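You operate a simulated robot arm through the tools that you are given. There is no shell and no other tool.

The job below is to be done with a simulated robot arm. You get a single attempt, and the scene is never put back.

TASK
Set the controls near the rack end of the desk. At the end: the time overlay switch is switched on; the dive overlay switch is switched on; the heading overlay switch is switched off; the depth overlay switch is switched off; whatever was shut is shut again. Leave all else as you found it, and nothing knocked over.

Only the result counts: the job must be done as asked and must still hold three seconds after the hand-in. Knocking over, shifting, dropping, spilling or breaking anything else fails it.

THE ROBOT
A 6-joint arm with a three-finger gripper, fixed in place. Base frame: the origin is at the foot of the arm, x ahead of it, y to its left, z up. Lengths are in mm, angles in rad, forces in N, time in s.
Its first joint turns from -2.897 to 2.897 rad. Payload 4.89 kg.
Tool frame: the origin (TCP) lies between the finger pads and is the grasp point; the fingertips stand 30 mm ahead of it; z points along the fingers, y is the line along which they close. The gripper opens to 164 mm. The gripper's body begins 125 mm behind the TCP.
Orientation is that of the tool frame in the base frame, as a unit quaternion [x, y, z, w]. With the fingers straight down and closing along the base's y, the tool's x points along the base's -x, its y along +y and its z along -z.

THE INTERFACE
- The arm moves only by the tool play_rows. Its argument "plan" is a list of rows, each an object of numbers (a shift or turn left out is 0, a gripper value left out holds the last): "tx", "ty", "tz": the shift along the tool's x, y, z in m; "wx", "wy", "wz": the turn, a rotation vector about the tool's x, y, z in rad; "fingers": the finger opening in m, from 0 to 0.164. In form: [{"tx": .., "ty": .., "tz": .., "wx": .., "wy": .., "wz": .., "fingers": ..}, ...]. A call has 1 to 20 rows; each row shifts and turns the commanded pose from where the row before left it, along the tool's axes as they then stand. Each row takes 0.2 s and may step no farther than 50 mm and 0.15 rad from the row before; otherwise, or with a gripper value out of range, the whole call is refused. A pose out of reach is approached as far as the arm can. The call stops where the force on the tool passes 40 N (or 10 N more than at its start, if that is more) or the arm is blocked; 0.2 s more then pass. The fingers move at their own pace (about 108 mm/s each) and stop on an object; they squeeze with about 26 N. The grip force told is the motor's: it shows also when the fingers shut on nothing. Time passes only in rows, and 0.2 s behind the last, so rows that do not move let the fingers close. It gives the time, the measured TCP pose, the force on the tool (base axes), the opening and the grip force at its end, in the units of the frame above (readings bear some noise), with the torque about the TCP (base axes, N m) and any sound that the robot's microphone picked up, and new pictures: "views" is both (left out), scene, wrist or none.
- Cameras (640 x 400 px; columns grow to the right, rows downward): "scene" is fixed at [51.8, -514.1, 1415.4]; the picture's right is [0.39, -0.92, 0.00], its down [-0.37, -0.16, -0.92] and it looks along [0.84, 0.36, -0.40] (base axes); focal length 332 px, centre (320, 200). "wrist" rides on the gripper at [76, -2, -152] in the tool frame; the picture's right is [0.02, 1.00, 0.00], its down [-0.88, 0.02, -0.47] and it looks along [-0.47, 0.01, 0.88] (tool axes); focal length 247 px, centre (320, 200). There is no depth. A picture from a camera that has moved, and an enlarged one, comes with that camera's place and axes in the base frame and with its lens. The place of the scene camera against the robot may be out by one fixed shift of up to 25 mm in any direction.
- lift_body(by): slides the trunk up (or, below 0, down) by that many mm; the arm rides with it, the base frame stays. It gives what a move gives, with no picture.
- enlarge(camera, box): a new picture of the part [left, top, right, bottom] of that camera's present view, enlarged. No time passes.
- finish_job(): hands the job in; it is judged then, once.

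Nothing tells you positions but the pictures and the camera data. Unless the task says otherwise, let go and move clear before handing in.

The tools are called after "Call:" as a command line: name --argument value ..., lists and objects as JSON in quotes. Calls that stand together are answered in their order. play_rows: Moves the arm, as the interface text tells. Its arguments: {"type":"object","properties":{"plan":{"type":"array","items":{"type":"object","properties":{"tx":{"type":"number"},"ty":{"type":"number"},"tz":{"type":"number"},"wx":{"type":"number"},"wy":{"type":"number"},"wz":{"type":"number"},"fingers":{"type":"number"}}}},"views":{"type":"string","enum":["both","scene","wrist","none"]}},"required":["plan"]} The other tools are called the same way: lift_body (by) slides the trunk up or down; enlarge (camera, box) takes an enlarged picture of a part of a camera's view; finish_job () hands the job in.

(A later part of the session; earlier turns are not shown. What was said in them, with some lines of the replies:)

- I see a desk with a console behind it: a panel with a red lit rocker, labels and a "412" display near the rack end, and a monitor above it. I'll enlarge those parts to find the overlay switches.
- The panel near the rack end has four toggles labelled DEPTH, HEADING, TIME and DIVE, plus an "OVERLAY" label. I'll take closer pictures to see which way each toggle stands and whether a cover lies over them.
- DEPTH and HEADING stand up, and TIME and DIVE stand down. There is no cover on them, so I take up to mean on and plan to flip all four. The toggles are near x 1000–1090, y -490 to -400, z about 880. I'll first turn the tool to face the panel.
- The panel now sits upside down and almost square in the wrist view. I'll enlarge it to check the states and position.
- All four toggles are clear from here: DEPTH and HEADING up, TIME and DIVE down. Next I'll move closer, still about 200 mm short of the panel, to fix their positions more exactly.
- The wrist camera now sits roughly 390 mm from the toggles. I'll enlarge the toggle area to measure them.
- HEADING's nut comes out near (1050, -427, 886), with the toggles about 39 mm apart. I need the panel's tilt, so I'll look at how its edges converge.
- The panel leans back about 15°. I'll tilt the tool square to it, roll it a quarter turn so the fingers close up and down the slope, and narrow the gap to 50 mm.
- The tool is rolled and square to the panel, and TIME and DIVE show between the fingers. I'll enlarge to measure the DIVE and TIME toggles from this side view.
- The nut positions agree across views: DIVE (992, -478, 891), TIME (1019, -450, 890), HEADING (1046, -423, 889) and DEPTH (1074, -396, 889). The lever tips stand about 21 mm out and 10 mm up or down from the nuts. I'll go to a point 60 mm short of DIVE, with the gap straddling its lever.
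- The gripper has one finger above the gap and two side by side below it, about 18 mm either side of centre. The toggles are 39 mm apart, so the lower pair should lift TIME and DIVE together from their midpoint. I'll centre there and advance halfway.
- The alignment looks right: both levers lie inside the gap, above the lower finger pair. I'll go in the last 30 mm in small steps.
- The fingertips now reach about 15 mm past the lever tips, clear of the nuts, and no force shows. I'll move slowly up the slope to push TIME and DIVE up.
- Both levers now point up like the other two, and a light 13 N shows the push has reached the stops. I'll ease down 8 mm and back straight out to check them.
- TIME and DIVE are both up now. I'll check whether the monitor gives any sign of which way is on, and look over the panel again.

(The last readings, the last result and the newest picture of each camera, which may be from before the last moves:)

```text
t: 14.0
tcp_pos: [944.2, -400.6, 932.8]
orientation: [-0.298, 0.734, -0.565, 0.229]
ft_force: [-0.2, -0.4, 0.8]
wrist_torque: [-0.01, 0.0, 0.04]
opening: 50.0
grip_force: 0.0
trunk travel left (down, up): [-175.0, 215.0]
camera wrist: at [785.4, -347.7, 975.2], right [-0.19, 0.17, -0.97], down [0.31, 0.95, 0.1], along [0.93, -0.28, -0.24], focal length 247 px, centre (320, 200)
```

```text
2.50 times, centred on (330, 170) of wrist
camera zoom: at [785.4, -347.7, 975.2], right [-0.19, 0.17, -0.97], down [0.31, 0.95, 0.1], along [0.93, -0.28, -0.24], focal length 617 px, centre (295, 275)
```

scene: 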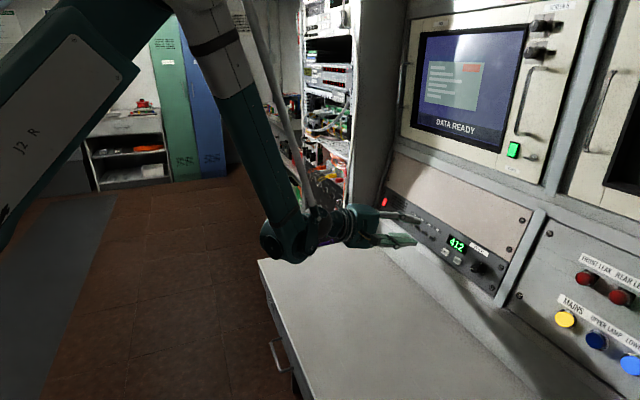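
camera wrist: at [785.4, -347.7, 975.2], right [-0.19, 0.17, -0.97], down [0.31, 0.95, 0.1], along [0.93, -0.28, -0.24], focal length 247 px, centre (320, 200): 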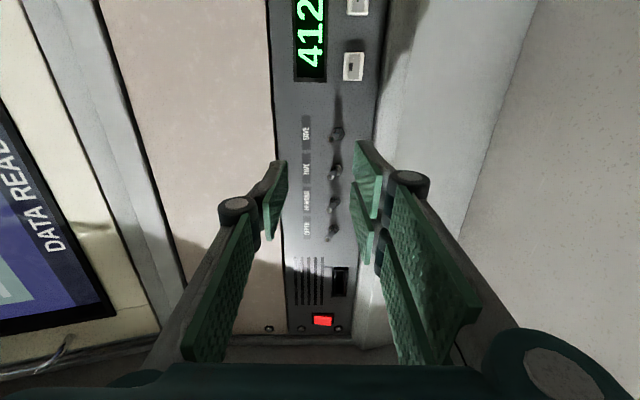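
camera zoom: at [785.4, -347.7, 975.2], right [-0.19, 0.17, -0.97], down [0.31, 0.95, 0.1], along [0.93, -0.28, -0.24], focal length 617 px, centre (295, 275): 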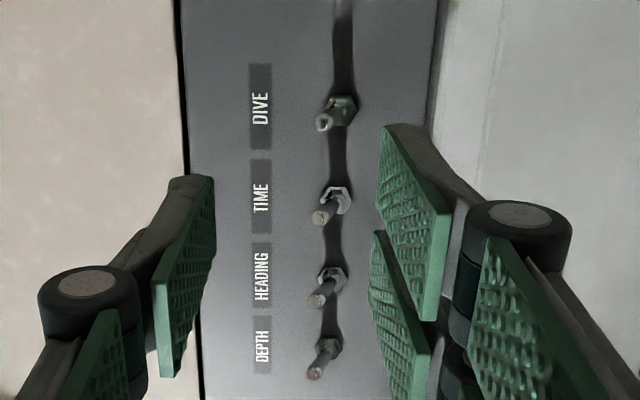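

The monitor gives no on/off cue, and nothing else on the panel has moved. Next I'll close the fingers and move to a point in front of HEADING and DEPTH, above their levers, so the backs of the lower pair can press both down without nearing the ledge below.

Call:
play_rows --plan '[{"tx": -0.0387, "ty": -0.0067, "fingers": 0.0}, {"tx": -0.0387, "ty": -0.0067}, {}, {}]' --views "both"

Call:
enlarge --camera "wrist" --box '[240, 110, 400, 210]'

Call:
enlarge --camera "scene" --box '[370, 180, 466, 240]'

```text
t: 15.0
tcp_pos: [1002.9, -349.9, 946.8]
orientation: [-0.298, 0.735, -0.564, 0.229]
ft_force: [0.3, -0.8, -0.6]
wrist_torque: [-0.01, 0.01, 0.03]
opening: 0.0
grip_force: 25.6
trunk travel left (down, up): [-175.0, 215.0]
camera wrist: at [844.2, -297.7, 988.9], right [-0.19, 0.17, -0.97], down [0.31, 0.95, 0.1], along [0.93, -0.28, -0.24], focal length 247 px, centre (320, 200)
```

scene: 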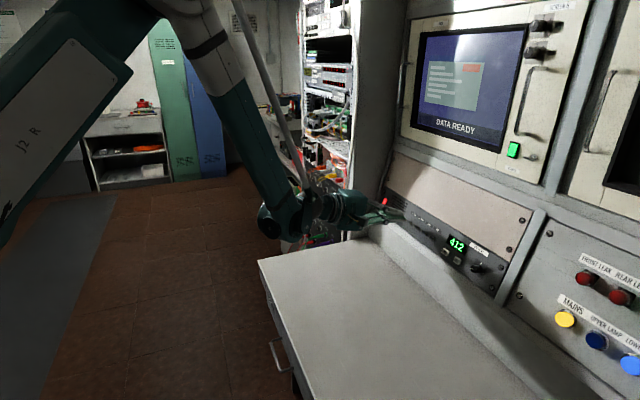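
wrist: 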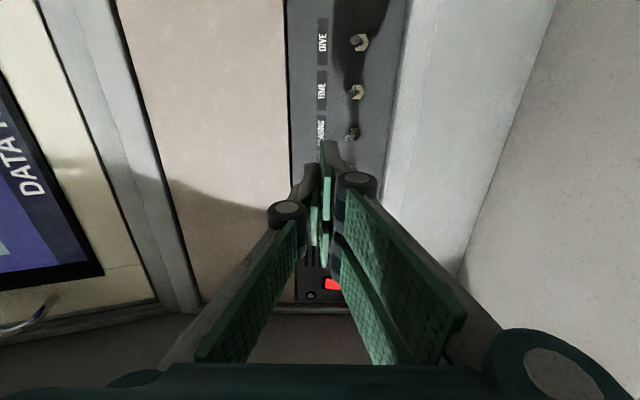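

```text
4.00 times, centred on (320, 160) of wrist
camera zoom: at [844.2, -297.7, 988.9], right [-0.19, 0.17, -0.97], down [0.31, 0.95, 0.1], along [0.93, -0.28, -0.24], focal length 988 px, centre (320, 360)
```

zoom: 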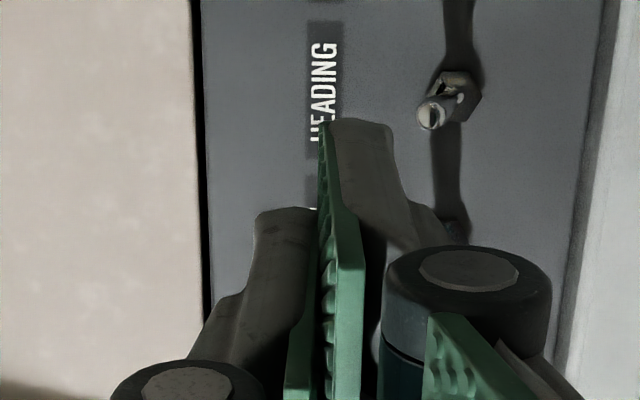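

```text
6.67 times, centred on (418, 210) of scene
camera zoom: at [51.8, -514.1, 1415.4], right [0.39, -0.92, 0.0], down [-0.37, -0.16, -0.92], along [0.84, 0.36, -0.4], focal length 2215 px, centre (-333, 133)
```

zoom: 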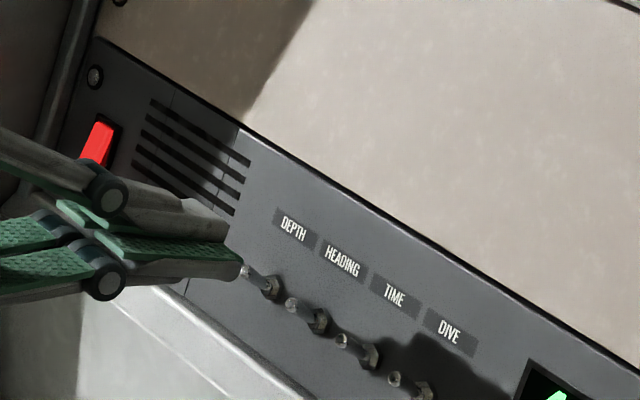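

The closed fingers sit above both levers, and the HEADING tip shows within 2 px of where I predicted it. I'll raise 3 mm for clearance and advance until the tips are about 7 mm off the nut faces.

Call:
play_rows --plan '[{"ty": -0.003}, {"tz": 0.018}, {"tz": 0.015}, {"tz": 0.013}, {"tz": 0.011}, {}]' --views "both"

Call:
enlarge --camera "wrist" --box '[240, 90, 400, 190]'

Call:
enlarge --camera "scene" --box '[370, 180, 466, 240]'

```text
t: 16.4
tcp_pos: [1041.9, -387.6, 935.4]
orientation: [-0.299, 0.735, -0.564, 0.23]
ft_force: [-0.7, -0.3, 0.2]
wrist_torque: [0.02, -0.03, 0.0]
opening: 0.1
grip_force: 26.4
trunk travel left (down, up): [-175.0, 215.0]
camera wrist: at [884.0, -335.8, 976.8], right [-0.19, 0.17, -0.97], down [0.31, 0.95, 0.1], along [0.93, -0.28, -0.24], focal length 247 px, centre (320, 200)
```

scene: 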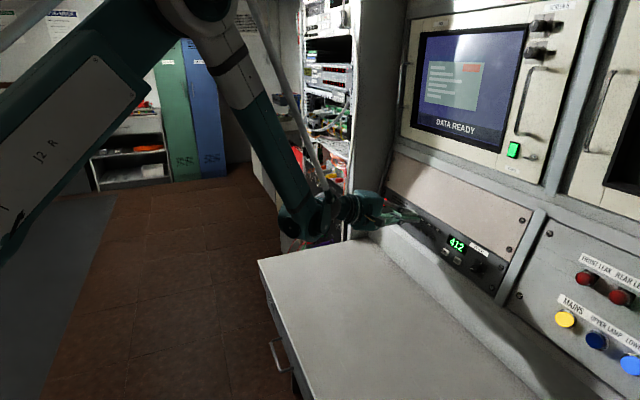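
wrist: 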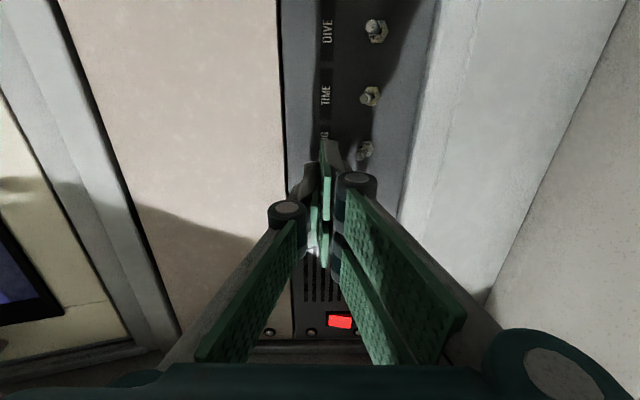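

```text
4.00 times, centred on (320, 140) of wrist
camera zoom: at [884.0, -335.8, 976.8], right [-0.19, 0.17, -0.97], down [0.31, 0.95, 0.1], along [0.93, -0.28, -0.24], focal length 988 px, centre (320, 440)
```

zoom: 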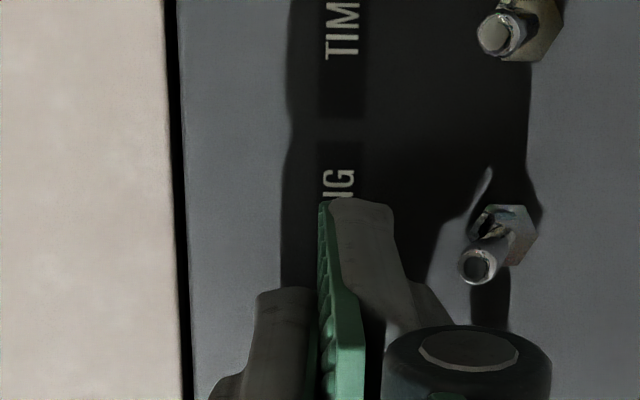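

```text
6.67 times, centred on (418, 210) of scene
camera zoom: at [51.8, -514.1, 1415.4], right [0.39, -0.92, 0.0], down [-0.37, -0.16, -0.92], along [0.84, 0.36, -0.4], focal length 2215 px, centre (-333, 133)
```

zoom: 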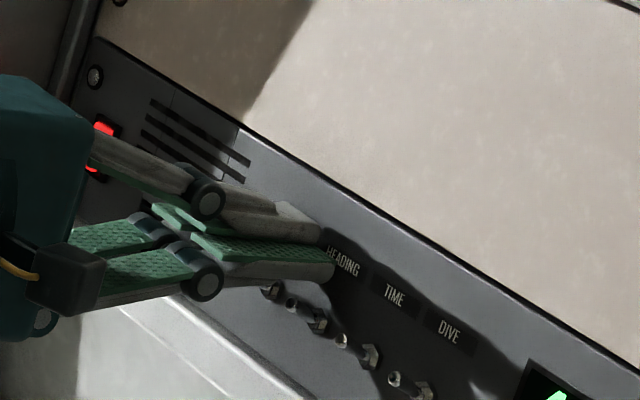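

The fingertips sit just above HEADING and DEPTH with about 12 mm of overlap and no force. I'll press slowly down the slope.

Call:
play_rows --plan '[{"ty": 0.003}, {"ty": 0.003}, {"ty": 0.003}, {"ty": 0.003}, {"ty": 0.003}, {"ty": 0.003}, {"ty": 0.003}]' --views "both"

Call:
enlarge --camera "wrist" --box '[240, 90, 400, 190]'

Call:
enlarge --camera "scene" --box '[370, 180, 466, 240]'

```text
t: 18.0
tcp_pos: [1038.7, -383.4, 914.1]
orientation: [-0.298, 0.734, -0.565, 0.229]
ft_force: [0.8, 0.4, 1.0]
wrist_torque: [0.01, -0.02, 0.04]
opening: 0.0
grip_force: 26.0
trunk travel left (down, up): [-175.0, 215.0]
camera wrist: at [880.3, -332.1, 956.1], right [-0.19, 0.17, -0.97], down [0.31, 0.95, 0.1], along [0.93, -0.28, -0.24], focal length 247 px, centre (320, 200)
```

scene: 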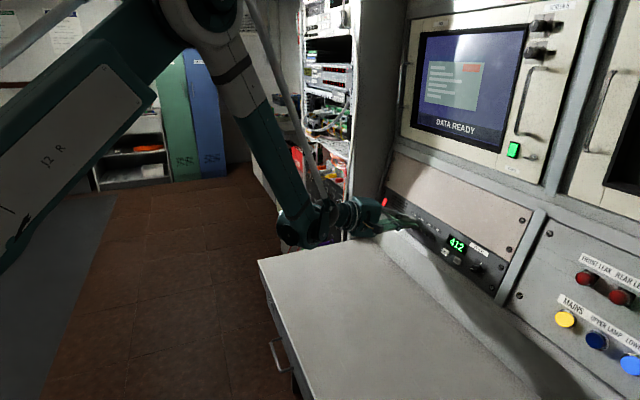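
wrist: 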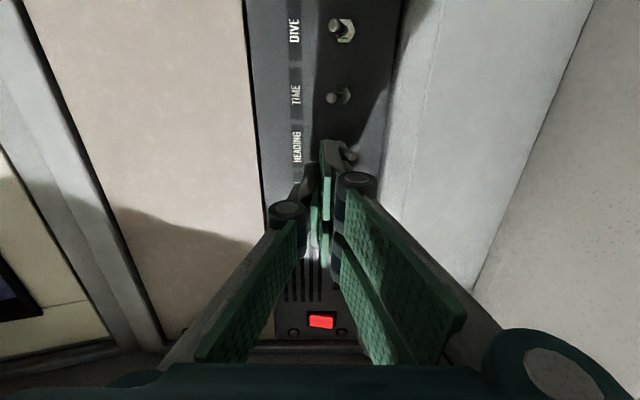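

```text
4.00 times, centred on (320, 140) of wrist
camera zoom: at [880.3, -332.1, 956.1], right [-0.19, 0.17, -0.97], down [0.31, 0.95, 0.1], along [0.93, -0.28, -0.24], focal length 988 px, centre (320, 440)
```

zoom: 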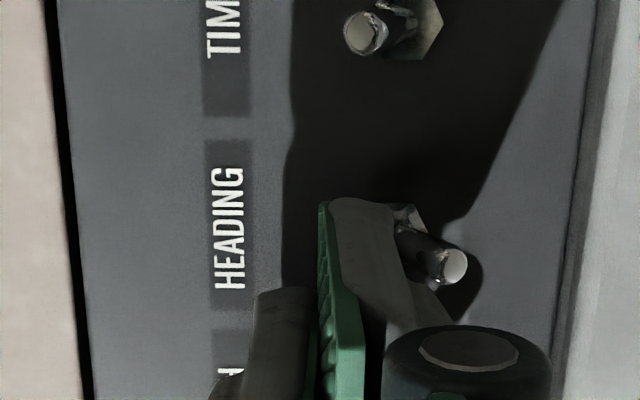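

```text
6.67 times, centred on (418, 210) of scene
camera zoom: at [51.8, -514.1, 1415.4], right [0.39, -0.92, 0.0], down [-0.37, -0.16, -0.92], along [0.84, 0.36, -0.4], focal length 2215 px, centre (-333, 133)
```

zoom: 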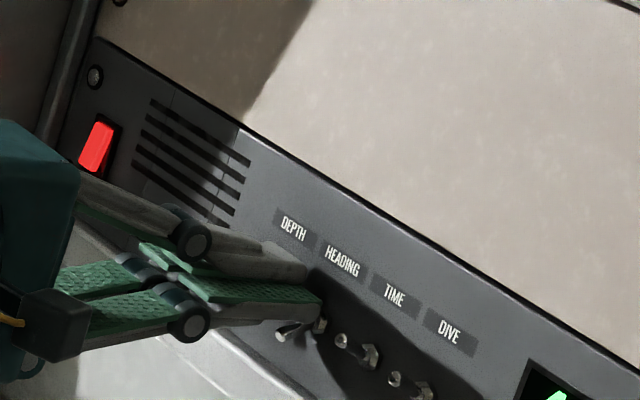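

HEADING has snapped down and the force is back near zero. I'll raise the fingers a little and back out to see all four.

Call:
play_rows --plan '[{"ty": -0.005}, {"tz": -0.015}, {"tz": -0.025}, {"tz": -0.035}, {"tz": -0.035}, {}]' --views "both"

Call:
enlarge --camera "scene" --box '[370, 180, 466, 240]'

Call:
enlarge --camera "wrist" --box '[240, 60, 400, 160]'

```text
t: 19.4
tcp_pos: [964.5, -309.9, 947.5]
orientation: [-0.298, 0.734, -0.565, 0.23]
ft_force: [-0.2, -0.8, -0.2]
wrist_torque: [0.0, -0.06, 0.08]
opening: 0.2
grip_force: 26.0
trunk travel left (down, up): [-175.0, 215.0]
camera wrist: at [806.8, -256.7, 989.1], right [-0.19, 0.17, -0.97], down [0.31, 0.95, 0.1], along [0.93, -0.28, -0.24], focal length 247 px, centre (320, 200)
```

scene: 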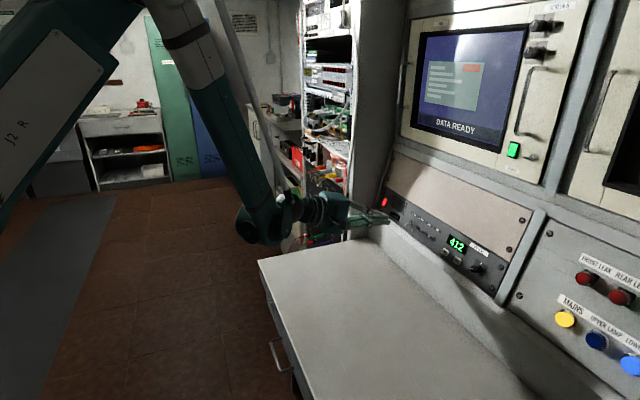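
wrist: 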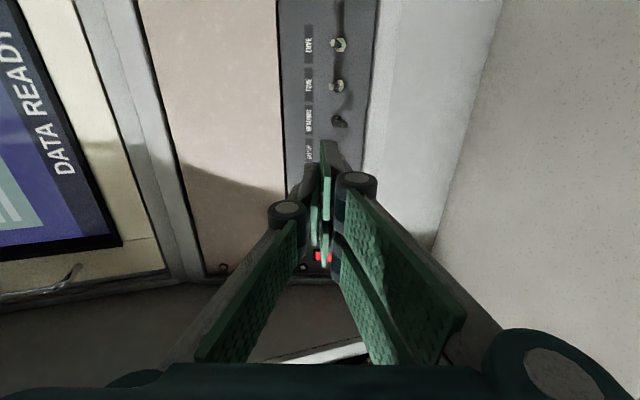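

```text
6.67 times, centred on (418, 210) of scene
camera zoom: at [51.8, -514.1, 1415.4], right [0.39, -0.92, 0.0], down [-0.37, -0.16, -0.92], along [0.84, 0.36, -0.4], focal length 2215 px, centre (-333, 133)
```

zoom: 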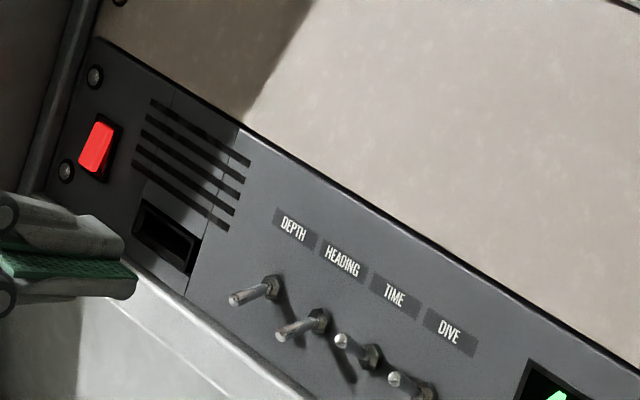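

```text
4.00 times, centred on (320, 110) of wrist
camera zoom: at [806.8, -256.7, 989.1], right [-0.19, 0.17, -0.97], down [0.31, 0.95, 0.1], along [0.93, -0.28, -0.24], focal length 988 px, centre (320, 560)
```

zoom: 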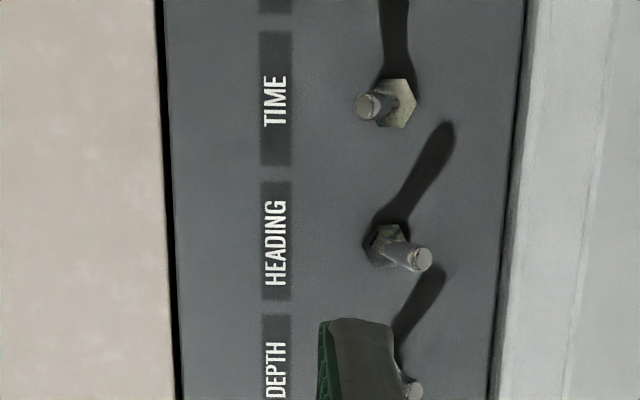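

DEPTH and HEADING are now down, and TIME and DIVE are up. As a check on which way is on, I'll look at the monitor's POWER toggle, whose green lamp is lit.

Call:
enlarge --camera "scene" --box '[490, 130, 554, 180]'

Call:
enlarge --camera "scene" --box '[400, 200, 520, 300]'

Call:
enlarge --camera "scene" --box '[500, 0, 580, 60]'

```text
8.00 times, centred on (522, 155) of scene
camera zoom: at [51.8, -514.1, 1415.4], right [0.39, -0.92, 0.0], down [-0.37, -0.16, -0.92], along [0.84, 0.36, -0.4], focal length 2658 px, centre (-1296, 560)
```

zoom: 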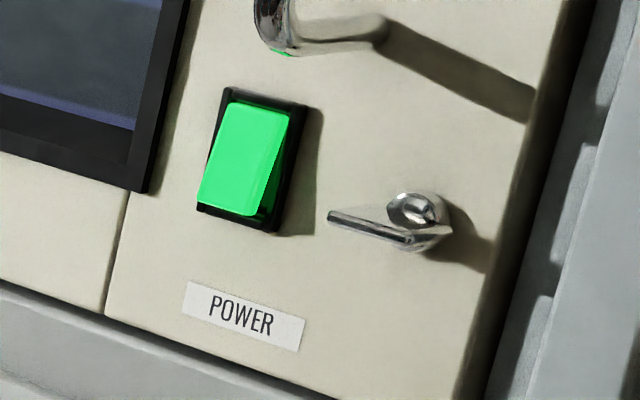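

```text
4.00 times, centred on (460, 250) of scene
camera zoom: at [51.8, -514.1, 1415.4], right [0.39, -0.92, 0.0], down [-0.37, -0.16, -0.92], along [0.84, 0.36, -0.4], focal length 1329 px, centre (-240, 0)
```

zoom: 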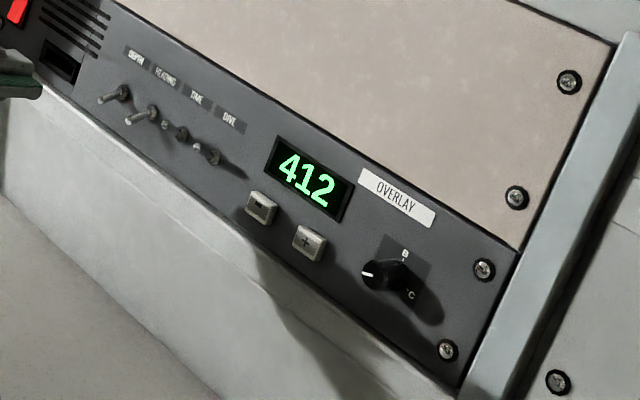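

```text
6.67 times, centred on (540, 30) of scene
camera zoom: at [51.8, -514.1, 1415.4], right [0.39, -0.92, 0.0], down [-0.37, -0.16, -0.92], along [0.84, 0.36, -0.4], focal length 2215 px, centre (-1147, 1333)
```

zoom: 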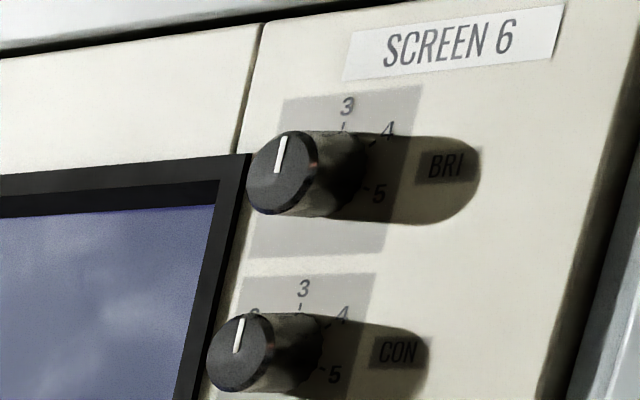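

All four toggles hold, and the display, buttons, knob, rockers and monitor are as they were. I'll move the arm well clear and look once more before handing in.

Call:
play_rows --plan '[{"tz": -0.04}, {"tz": -0.04}, {"tz": -0.04}, {"tz": -0.04}, {}, {}, {}, {}, {}]' --views "both"

Call:
enlarge --camera "scene" --box '[370, 180, 530, 300]'

Call:
enlarge --camera "scene" --box '[395, 200, 459, 240]'

```text
t: 21.4
tcp_pos: [855.7, -196.9, 986.9]
orientation: [-0.298, 0.735, -0.565, 0.229]
ft_force: [0.3, 0.7, 0.2]
wrist_torque: [-0.03, 0.0, -0.03]
opening: 0.0
grip_force: 26.1
trunk travel left (down, up): [-175.0, 215.0]
camera wrist: at [697.4, -145.6, 1028.5], right [-0.19, 0.17, -0.97], down [0.31, 0.95, 0.1], along [0.93, -0.28, -0.24], focal length 247 px, centre (320, 200)
```

scene: 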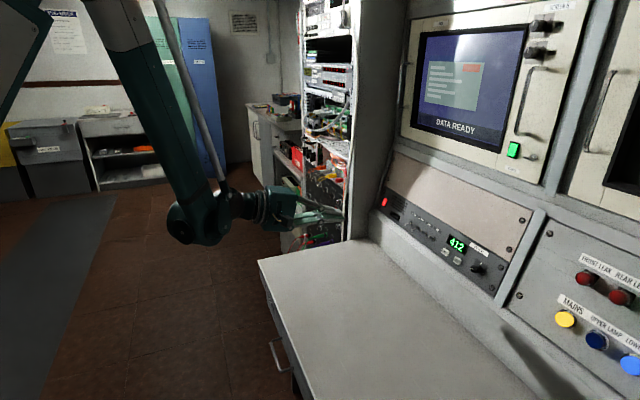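
wrist: 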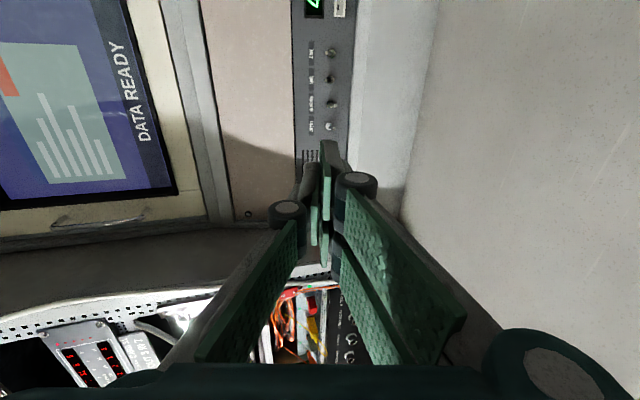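

```text
3.33 times, centred on (450, 240) of scene
camera zoom: at [51.8, -514.1, 1415.4], right [0.39, -0.92, 0.0], down [-0.37, -0.16, -0.92], along [0.84, 0.36, -0.4], focal length 1108 px, centre (-113, 67)
```

zoom: 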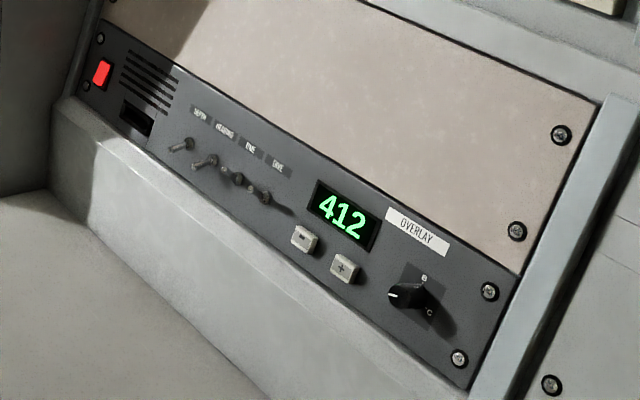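

```text
10.00 times, centred on (427, 220) of scene
camera zoom: at [51.8, -514.1, 1415.4], right [0.39, -0.92, 0.0], down [-0.37, -0.16, -0.92], along [0.84, 0.36, -0.4], focal length 3323 px, centre (-750, 0)
```

zoom: 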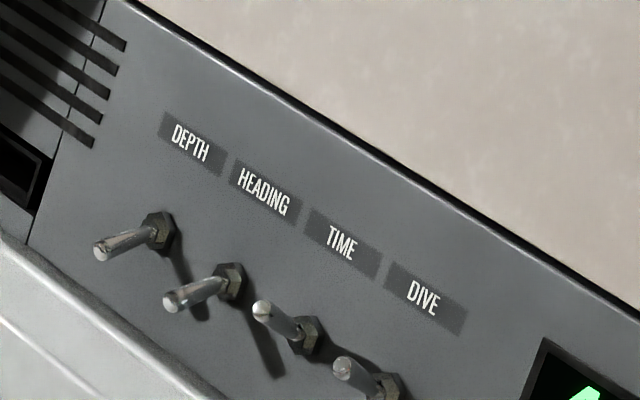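

The toggles have held for several seconds: DEPTH and HEADING down (off), TIME and DIVE up (on). Everything else looks as it was and the arm is clear, so I'm handing in.

Call:
finish_job

```text
The job is handed in.
```

The job is handed in: TIME and DIVE are now up, and HEADING and DEPTH are down. No result came back with the hand-in.

- **On/off direction:** nothing on the panel marks which way is on, so I took up as on. All four switches started the opposite way round, so if down were on, they would already have been set as you asked.
- **How it went:** I pushed the switches in pairs with light force. All four were still in place in the last pictures, about three seconds after I let go.
- **Everything else:** I found no cover over the switches and opened nothing, so there was nothing to shut again. The display still reads 412. The buttons, knob, rockers and monitor look as they did at the start, and the arm is clear of the panel.
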